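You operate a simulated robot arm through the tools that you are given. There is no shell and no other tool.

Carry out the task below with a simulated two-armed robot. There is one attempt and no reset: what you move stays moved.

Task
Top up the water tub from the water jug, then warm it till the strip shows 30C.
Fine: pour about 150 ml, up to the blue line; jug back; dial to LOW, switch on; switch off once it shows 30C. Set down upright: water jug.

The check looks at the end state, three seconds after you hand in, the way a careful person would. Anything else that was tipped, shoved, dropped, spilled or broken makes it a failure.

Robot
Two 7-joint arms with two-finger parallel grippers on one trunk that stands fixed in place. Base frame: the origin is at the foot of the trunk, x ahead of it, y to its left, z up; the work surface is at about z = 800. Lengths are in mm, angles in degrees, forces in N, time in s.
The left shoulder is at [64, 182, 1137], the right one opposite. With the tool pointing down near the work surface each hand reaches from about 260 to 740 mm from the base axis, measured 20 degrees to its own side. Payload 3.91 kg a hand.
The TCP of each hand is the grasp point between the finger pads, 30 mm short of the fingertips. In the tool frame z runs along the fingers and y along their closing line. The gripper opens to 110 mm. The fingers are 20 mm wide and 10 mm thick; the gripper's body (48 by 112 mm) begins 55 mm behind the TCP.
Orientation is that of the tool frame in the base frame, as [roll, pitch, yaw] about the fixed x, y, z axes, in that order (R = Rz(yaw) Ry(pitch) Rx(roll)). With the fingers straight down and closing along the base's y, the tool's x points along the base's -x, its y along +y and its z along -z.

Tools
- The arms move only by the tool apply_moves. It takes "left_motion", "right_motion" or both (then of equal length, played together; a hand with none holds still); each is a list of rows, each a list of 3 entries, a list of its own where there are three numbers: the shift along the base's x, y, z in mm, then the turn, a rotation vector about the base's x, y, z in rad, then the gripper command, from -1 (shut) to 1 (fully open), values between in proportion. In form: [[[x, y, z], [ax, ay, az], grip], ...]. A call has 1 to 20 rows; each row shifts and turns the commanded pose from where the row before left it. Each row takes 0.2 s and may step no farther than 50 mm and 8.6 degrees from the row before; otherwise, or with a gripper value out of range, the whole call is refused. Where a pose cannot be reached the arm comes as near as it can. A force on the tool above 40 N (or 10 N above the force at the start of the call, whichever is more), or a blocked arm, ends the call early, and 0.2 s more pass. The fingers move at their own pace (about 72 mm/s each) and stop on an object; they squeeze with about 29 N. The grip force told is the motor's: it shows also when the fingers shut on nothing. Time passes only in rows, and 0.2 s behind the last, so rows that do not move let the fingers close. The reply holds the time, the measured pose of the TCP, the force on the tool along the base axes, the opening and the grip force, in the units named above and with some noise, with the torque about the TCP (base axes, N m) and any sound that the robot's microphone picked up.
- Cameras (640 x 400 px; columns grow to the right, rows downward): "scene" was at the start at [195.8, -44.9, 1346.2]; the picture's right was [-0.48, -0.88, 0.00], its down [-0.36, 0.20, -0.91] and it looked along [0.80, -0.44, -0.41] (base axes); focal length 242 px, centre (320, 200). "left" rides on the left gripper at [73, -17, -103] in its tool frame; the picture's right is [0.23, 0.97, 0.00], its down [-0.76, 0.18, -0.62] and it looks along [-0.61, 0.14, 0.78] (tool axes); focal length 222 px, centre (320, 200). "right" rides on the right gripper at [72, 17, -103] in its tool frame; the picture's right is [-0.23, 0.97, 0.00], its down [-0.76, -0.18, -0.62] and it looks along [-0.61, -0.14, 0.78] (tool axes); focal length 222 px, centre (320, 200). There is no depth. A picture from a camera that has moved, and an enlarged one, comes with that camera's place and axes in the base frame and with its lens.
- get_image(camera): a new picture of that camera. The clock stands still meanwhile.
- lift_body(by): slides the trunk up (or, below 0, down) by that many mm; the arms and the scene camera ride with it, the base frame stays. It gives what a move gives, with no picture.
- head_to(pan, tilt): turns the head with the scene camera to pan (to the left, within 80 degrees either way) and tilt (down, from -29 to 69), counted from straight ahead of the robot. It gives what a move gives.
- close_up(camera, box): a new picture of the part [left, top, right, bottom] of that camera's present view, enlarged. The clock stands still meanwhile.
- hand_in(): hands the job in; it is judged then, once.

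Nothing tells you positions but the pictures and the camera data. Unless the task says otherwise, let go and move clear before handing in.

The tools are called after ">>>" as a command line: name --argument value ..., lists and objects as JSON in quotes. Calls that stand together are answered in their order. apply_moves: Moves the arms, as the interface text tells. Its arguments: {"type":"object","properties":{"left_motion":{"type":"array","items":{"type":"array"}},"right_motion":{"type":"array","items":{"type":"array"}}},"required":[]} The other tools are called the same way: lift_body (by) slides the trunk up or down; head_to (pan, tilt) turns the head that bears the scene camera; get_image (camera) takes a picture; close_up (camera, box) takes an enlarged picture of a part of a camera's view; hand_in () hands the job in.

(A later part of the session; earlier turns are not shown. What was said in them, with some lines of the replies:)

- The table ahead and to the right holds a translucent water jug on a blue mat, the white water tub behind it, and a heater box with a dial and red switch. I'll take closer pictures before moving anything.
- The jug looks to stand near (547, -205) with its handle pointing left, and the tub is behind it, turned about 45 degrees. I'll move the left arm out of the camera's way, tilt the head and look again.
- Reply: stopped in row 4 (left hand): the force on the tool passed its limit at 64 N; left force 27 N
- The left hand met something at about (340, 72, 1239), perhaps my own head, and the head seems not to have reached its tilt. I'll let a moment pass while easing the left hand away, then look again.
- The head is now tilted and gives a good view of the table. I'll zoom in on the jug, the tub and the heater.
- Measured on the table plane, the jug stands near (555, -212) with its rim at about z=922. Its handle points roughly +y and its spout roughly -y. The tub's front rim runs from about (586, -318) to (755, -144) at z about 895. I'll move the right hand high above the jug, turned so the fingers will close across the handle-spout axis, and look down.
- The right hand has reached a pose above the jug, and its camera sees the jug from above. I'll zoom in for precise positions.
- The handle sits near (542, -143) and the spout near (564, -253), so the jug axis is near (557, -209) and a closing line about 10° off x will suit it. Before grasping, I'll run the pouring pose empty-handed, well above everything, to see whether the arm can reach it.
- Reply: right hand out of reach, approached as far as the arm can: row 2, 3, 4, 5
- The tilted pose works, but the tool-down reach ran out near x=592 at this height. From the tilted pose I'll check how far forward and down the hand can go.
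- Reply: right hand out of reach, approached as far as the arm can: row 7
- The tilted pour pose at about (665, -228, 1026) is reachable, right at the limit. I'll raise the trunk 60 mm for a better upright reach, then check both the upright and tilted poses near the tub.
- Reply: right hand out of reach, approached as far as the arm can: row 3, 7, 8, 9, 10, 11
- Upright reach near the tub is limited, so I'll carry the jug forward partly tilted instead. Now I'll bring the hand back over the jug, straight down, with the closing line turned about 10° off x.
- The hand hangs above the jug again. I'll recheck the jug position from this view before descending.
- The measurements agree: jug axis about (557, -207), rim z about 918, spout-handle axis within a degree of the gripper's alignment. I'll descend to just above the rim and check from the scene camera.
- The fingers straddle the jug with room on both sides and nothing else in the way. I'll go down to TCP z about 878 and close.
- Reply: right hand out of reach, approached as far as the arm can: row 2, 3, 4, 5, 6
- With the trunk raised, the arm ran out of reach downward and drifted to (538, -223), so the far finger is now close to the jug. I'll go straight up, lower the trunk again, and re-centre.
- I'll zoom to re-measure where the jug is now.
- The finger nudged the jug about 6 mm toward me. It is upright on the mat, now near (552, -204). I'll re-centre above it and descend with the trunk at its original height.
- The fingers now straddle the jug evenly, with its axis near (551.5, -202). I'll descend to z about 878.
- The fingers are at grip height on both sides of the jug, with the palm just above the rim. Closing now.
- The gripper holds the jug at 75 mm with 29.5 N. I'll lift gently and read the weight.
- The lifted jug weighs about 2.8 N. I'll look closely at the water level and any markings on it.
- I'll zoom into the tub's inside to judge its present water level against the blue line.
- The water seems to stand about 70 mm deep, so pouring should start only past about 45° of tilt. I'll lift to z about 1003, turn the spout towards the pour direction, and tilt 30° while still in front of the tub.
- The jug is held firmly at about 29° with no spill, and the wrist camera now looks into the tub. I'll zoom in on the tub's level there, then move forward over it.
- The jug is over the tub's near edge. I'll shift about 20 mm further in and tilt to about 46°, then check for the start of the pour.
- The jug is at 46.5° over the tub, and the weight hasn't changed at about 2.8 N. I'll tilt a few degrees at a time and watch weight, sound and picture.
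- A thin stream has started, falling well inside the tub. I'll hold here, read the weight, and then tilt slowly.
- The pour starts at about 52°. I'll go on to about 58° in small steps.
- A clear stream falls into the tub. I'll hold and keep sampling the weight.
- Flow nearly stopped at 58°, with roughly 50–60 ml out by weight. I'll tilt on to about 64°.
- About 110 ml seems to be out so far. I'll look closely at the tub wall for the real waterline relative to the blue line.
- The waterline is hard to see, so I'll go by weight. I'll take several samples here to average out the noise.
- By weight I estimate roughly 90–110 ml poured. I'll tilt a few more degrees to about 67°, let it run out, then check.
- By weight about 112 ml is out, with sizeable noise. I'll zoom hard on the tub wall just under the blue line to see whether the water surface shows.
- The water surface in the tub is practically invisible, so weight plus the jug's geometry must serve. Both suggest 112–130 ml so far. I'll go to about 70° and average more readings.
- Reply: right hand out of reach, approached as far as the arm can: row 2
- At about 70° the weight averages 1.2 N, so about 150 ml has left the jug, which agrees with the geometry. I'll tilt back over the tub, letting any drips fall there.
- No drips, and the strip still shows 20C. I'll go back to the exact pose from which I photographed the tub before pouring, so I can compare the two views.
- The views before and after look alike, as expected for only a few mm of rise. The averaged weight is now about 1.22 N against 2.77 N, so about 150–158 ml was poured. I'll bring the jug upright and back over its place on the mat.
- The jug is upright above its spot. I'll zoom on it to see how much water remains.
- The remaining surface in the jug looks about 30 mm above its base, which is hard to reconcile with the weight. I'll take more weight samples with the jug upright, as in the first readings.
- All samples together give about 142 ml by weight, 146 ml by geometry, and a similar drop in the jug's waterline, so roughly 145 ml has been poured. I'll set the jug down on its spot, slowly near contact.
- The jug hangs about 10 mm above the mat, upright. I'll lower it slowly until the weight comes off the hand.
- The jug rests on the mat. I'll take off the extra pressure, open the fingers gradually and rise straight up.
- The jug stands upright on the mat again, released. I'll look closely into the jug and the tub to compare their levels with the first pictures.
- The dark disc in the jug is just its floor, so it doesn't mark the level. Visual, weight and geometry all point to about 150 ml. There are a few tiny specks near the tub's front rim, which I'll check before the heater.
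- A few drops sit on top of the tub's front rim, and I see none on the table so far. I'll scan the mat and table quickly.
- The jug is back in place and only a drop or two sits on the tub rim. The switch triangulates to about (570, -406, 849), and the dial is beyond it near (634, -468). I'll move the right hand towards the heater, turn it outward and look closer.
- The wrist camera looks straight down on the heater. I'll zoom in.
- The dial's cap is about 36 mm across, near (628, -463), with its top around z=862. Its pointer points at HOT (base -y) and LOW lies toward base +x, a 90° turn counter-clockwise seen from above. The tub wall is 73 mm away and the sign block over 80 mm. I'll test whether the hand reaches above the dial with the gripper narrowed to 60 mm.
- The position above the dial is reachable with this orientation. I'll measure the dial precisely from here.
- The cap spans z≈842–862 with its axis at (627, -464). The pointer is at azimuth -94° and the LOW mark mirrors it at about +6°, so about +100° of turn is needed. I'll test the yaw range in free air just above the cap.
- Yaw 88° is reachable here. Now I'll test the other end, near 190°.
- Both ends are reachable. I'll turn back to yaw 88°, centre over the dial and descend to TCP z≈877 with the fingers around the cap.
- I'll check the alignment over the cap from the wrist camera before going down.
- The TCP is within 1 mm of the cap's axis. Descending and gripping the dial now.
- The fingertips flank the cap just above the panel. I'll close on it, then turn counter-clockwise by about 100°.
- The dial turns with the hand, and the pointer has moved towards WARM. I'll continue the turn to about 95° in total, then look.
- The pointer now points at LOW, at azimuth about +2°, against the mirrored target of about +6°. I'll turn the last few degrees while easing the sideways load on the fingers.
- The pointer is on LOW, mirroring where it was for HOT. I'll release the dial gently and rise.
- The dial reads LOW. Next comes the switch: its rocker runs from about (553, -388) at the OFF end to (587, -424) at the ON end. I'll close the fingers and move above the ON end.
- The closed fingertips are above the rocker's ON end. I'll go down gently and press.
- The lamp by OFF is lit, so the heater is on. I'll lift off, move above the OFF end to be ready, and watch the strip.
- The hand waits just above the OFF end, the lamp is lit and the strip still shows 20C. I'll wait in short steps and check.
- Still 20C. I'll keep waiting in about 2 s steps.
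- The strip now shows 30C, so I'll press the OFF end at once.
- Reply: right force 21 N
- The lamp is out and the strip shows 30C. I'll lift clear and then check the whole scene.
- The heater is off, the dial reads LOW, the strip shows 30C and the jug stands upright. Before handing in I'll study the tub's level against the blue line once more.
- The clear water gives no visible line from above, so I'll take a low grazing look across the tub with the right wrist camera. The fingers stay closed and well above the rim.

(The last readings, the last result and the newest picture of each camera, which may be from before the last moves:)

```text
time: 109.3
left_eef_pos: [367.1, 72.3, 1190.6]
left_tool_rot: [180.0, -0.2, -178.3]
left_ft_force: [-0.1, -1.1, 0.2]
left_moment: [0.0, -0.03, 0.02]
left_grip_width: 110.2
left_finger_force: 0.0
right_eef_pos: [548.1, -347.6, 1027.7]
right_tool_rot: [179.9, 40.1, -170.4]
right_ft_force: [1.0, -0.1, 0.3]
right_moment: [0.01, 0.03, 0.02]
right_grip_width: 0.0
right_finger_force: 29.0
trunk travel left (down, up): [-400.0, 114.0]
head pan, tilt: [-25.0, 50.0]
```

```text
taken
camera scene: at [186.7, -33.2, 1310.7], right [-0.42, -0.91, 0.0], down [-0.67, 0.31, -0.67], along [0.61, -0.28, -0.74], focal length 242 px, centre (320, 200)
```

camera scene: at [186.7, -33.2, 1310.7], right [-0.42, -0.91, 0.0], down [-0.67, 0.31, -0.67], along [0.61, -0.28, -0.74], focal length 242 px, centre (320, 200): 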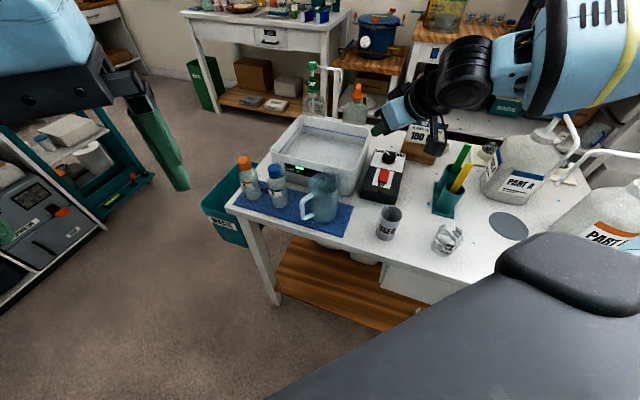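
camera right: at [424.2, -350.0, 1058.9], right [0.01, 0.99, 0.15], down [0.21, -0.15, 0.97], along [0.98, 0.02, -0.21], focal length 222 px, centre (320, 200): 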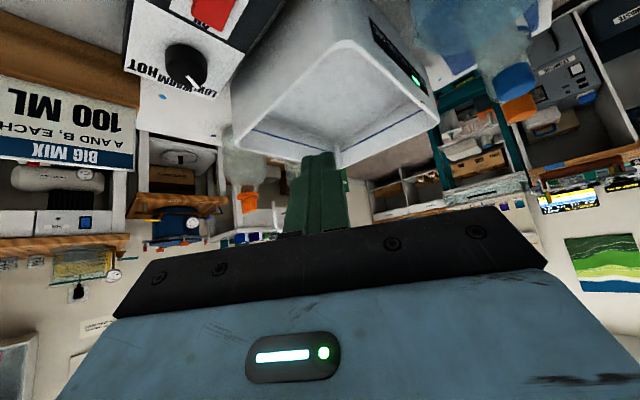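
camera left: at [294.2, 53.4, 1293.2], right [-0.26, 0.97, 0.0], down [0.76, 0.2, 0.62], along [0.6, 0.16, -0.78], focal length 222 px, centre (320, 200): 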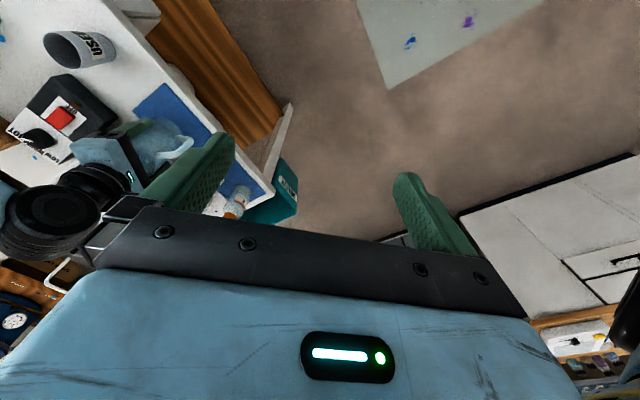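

The wrist camera looks across the tub, with the picture upside down. I'll zoom on the tub from here.

>>> close_up --camera "right" --box '[220, 0, 440, 180]'

>>> close_up --camera "right" --box '[240, 90, 320, 160]'

>>> close_up --camera "right" --box '[330, 80, 420, 170]'

```text
2.22 times, centred on (330, 90) of right
camera zoom: at [424.2, -350.0, 1058.9], right [0.01, 0.99, 0.15], down [0.21, -0.15, 0.97], along [0.98, 0.02, -0.21], focal length 494 px, centre (298, 444)
```

zoom: 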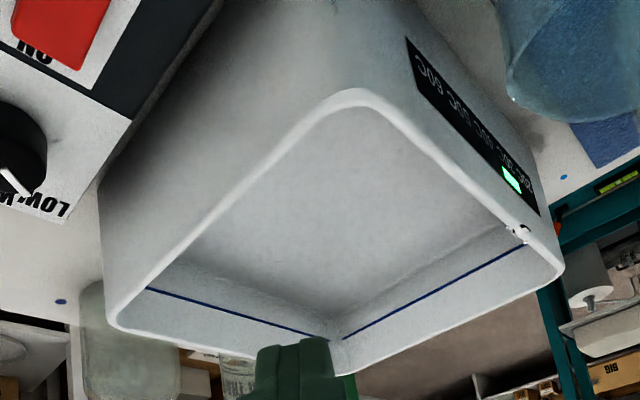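

```text
5.71 times, centred on (280, 125) of right
camera zoom: at [424.2, -350.0, 1058.9], right [0.01, 0.99, 0.15], down [0.21, -0.15, 0.97], along [0.98, 0.02, -0.21], focal length 1269 px, centre (549, 629)
```

zoom: 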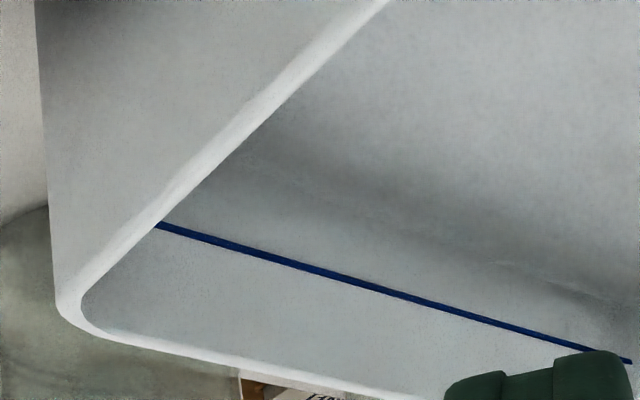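

```text
4.44 times, centred on (375, 125) of right
camera zoom: at [424.2, -350.0, 1058.9], right [0.01, 0.99, 0.15], down [0.21, -0.15, 0.97], along [0.98, 0.02, -0.21], focal length 987 px, centre (76, 533)
```

zoom: 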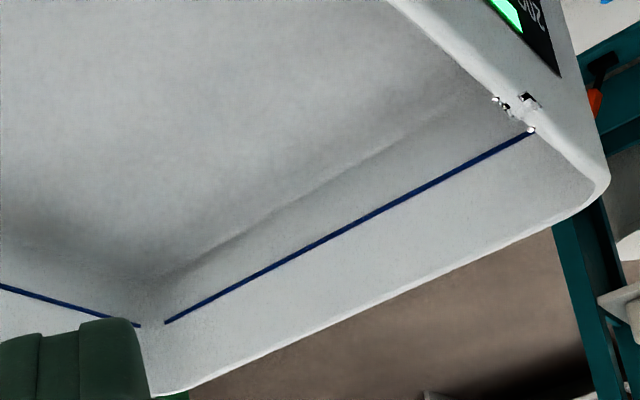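

From this low angle too, only the blue line and the floor edge show. Weight, jug level and geometry agree on about 145 ml poured. I'll retract the right hand to a neutral place, clear of everything, and take a last look.

>>> apply_moves --right_motion '[[[-15, 0, 15], [0, 0, 0], -1], [[-15, 0, 15], [-0.0243, 0.1375, 0], -1], [[-15, -5, 15], [-0.0243, 0.1375, 0], -1], [[-20, -8, 15], [-0.0243, 0.1375, 0], -0.5], [[-25, -8, 15], [-0.0243, 0.1375, 0], 0], [[-25, -8, 15], [-0.0243, 0.1375, 0], 0.5], [[-25, -8, 15], [0, 0, 0], 1], [[-25, -8, 15], [0, 0, 0], 1], [[0, 0, 0], [0, 0, 0], 1]]'

>>> get_image --camera "scene"

>>> close_up --camera "scene" --box '[225, 100, 425, 240]'

>>> get_image --camera "right"

```text
time: 111.3
left_eef_pos: [368.4, 70.8, 1190.3]
left_tool_rot: [-179.9, -0.2, -178.2]
left_ft_force: [0.0, 0.3, -0.1]
left_moment: [-0.04, 0.04, -0.01]
left_grip_width: 109.6
left_finger_force: 0.1
right_eef_pos: [383.9, -393.8, 1147.2]
right_tool_rot: [-179.6, 0.0, -170.3]
right_ft_force: [0.0, 0.2, -0.5]
right_moment: [-0.02, -0.01, 0.0]
right_grip_width: 110.2
right_finger_force: 0.1
trunk travel left (down, up): [-400.0, 114.0]
head pan, tilt: [-25.0, 50.0]
```

```text
taken
camera scene: at [186.9, -33.5, 1310.6], right [-0.42, -0.91, 0.0], down [-0.67, 0.31, -0.67], along [0.61, -0.28, -0.74], focal length 242 px, centre (320, 200)
```

scene: 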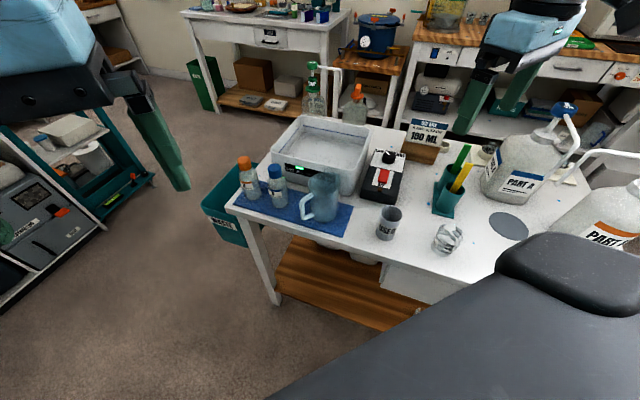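

```text
2.86 times, centred on (325, 170) of scene
camera zoom: at [186.9, -33.5, 1310.6], right [-0.42, -0.91, 0.0], down [-0.67, 0.31, -0.67], along [0.61, -0.28, -0.74], focal length 692 px, centre (306, 286)
```

zoom: 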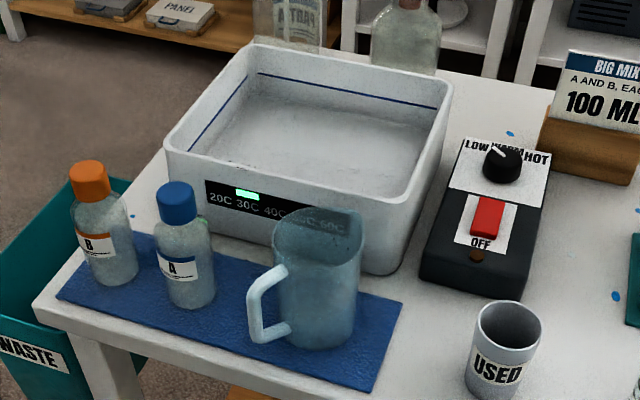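

```text
taken
camera right: at [308.7, -387.8, 1249.3], right [0.06, 1.0, 0.0], down [0.78, -0.04, 0.62], along [0.62, -0.04, -0.78], focal length 222 px, centre (320, 200)
```

right: 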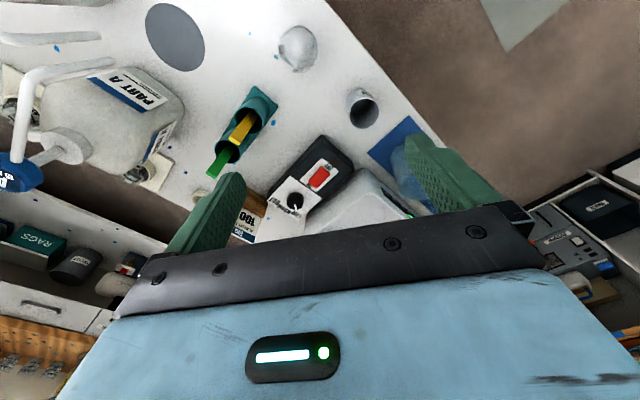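

Everything is in place. One last comparison: I'll repeat two earlier tub crops taken before and during the pour, to see whether the floor or water edge shifted.

>>> close_up --camera "scene" --box '[330, 110, 400, 190]'

>>> close_up --camera "scene" --box '[320, 110, 380, 160]'

>>> close_up --camera "scene" --box '[295, 160, 350, 225]'

```text
5.00 times, centred on (365, 150) of scene
camera zoom: at [186.9, -33.5, 1310.6], right [-0.42, -0.91, 0.0], down [-0.67, 0.31, -0.67], along [0.61, -0.28, -0.74], focal length 1210 px, centre (95, 450)
```

zoom: 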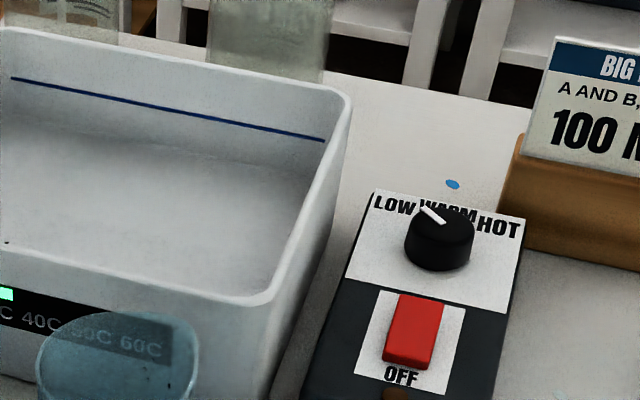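

```text
8.00 times, centred on (350, 135) of scene
camera zoom: at [186.9, -33.5, 1310.6], right [-0.42, -0.91, 0.0], down [-0.67, 0.31, -0.67], along [0.61, -0.28, -0.74], focal length 1937 px, centre (80, 720)
```

zoom: 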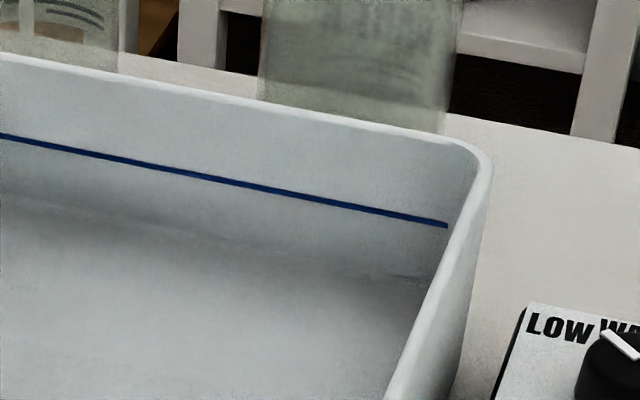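

```text
6.15 times, centred on (322, 192) of scene
camera zoom: at [186.9, -33.5, 1310.6], right [-0.42, -0.91, 0.0], down [-0.67, 0.31, -0.67], along [0.61, -0.28, -0.74], focal length 1490 px, centre (305, 246)
```

zoom: 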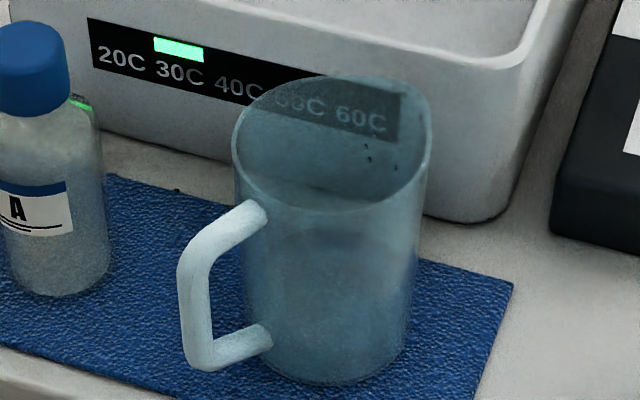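

The jug is back upright on its mat with the poured water in the tub. The dial points to LOW, the switch is off with its lamp out, and the strip shows 30C. Both hands are clear, so I'm handing in.

>>> hand_in

```text
The job is handed in.
```

I topped up the tub and warmed it until the strip showed 30C, then handed the job in. I couldn't confirm the fill against the blue line, because the water surface in the tub didn't show in any picture.

- **Fill:** I poured about 145 ml, judged from the drop in the jug's weight, its water level and the tilt angle. That could be off by about 15–20 ml either way.
- **Jug:** It stands upright on its mat, released. While I was lining up the grasp, a finger nudged it about 6 mm, and I set it down at that nudged position.
- **Heater:** I turned the dial from HOT to LOW and switched it on. I switched it off as soon as I saw 30C. The lamp is out and the strip still showed 30C in my last picture.
- **Stray drops:** A few drops sit on the tub's front rim, and there may be one at the back edge of the mat. I saw none on the table.
- **Other contact:** Early on, the left hand bumped something that stopped it, probably my own head. Nothing on the table was near it.
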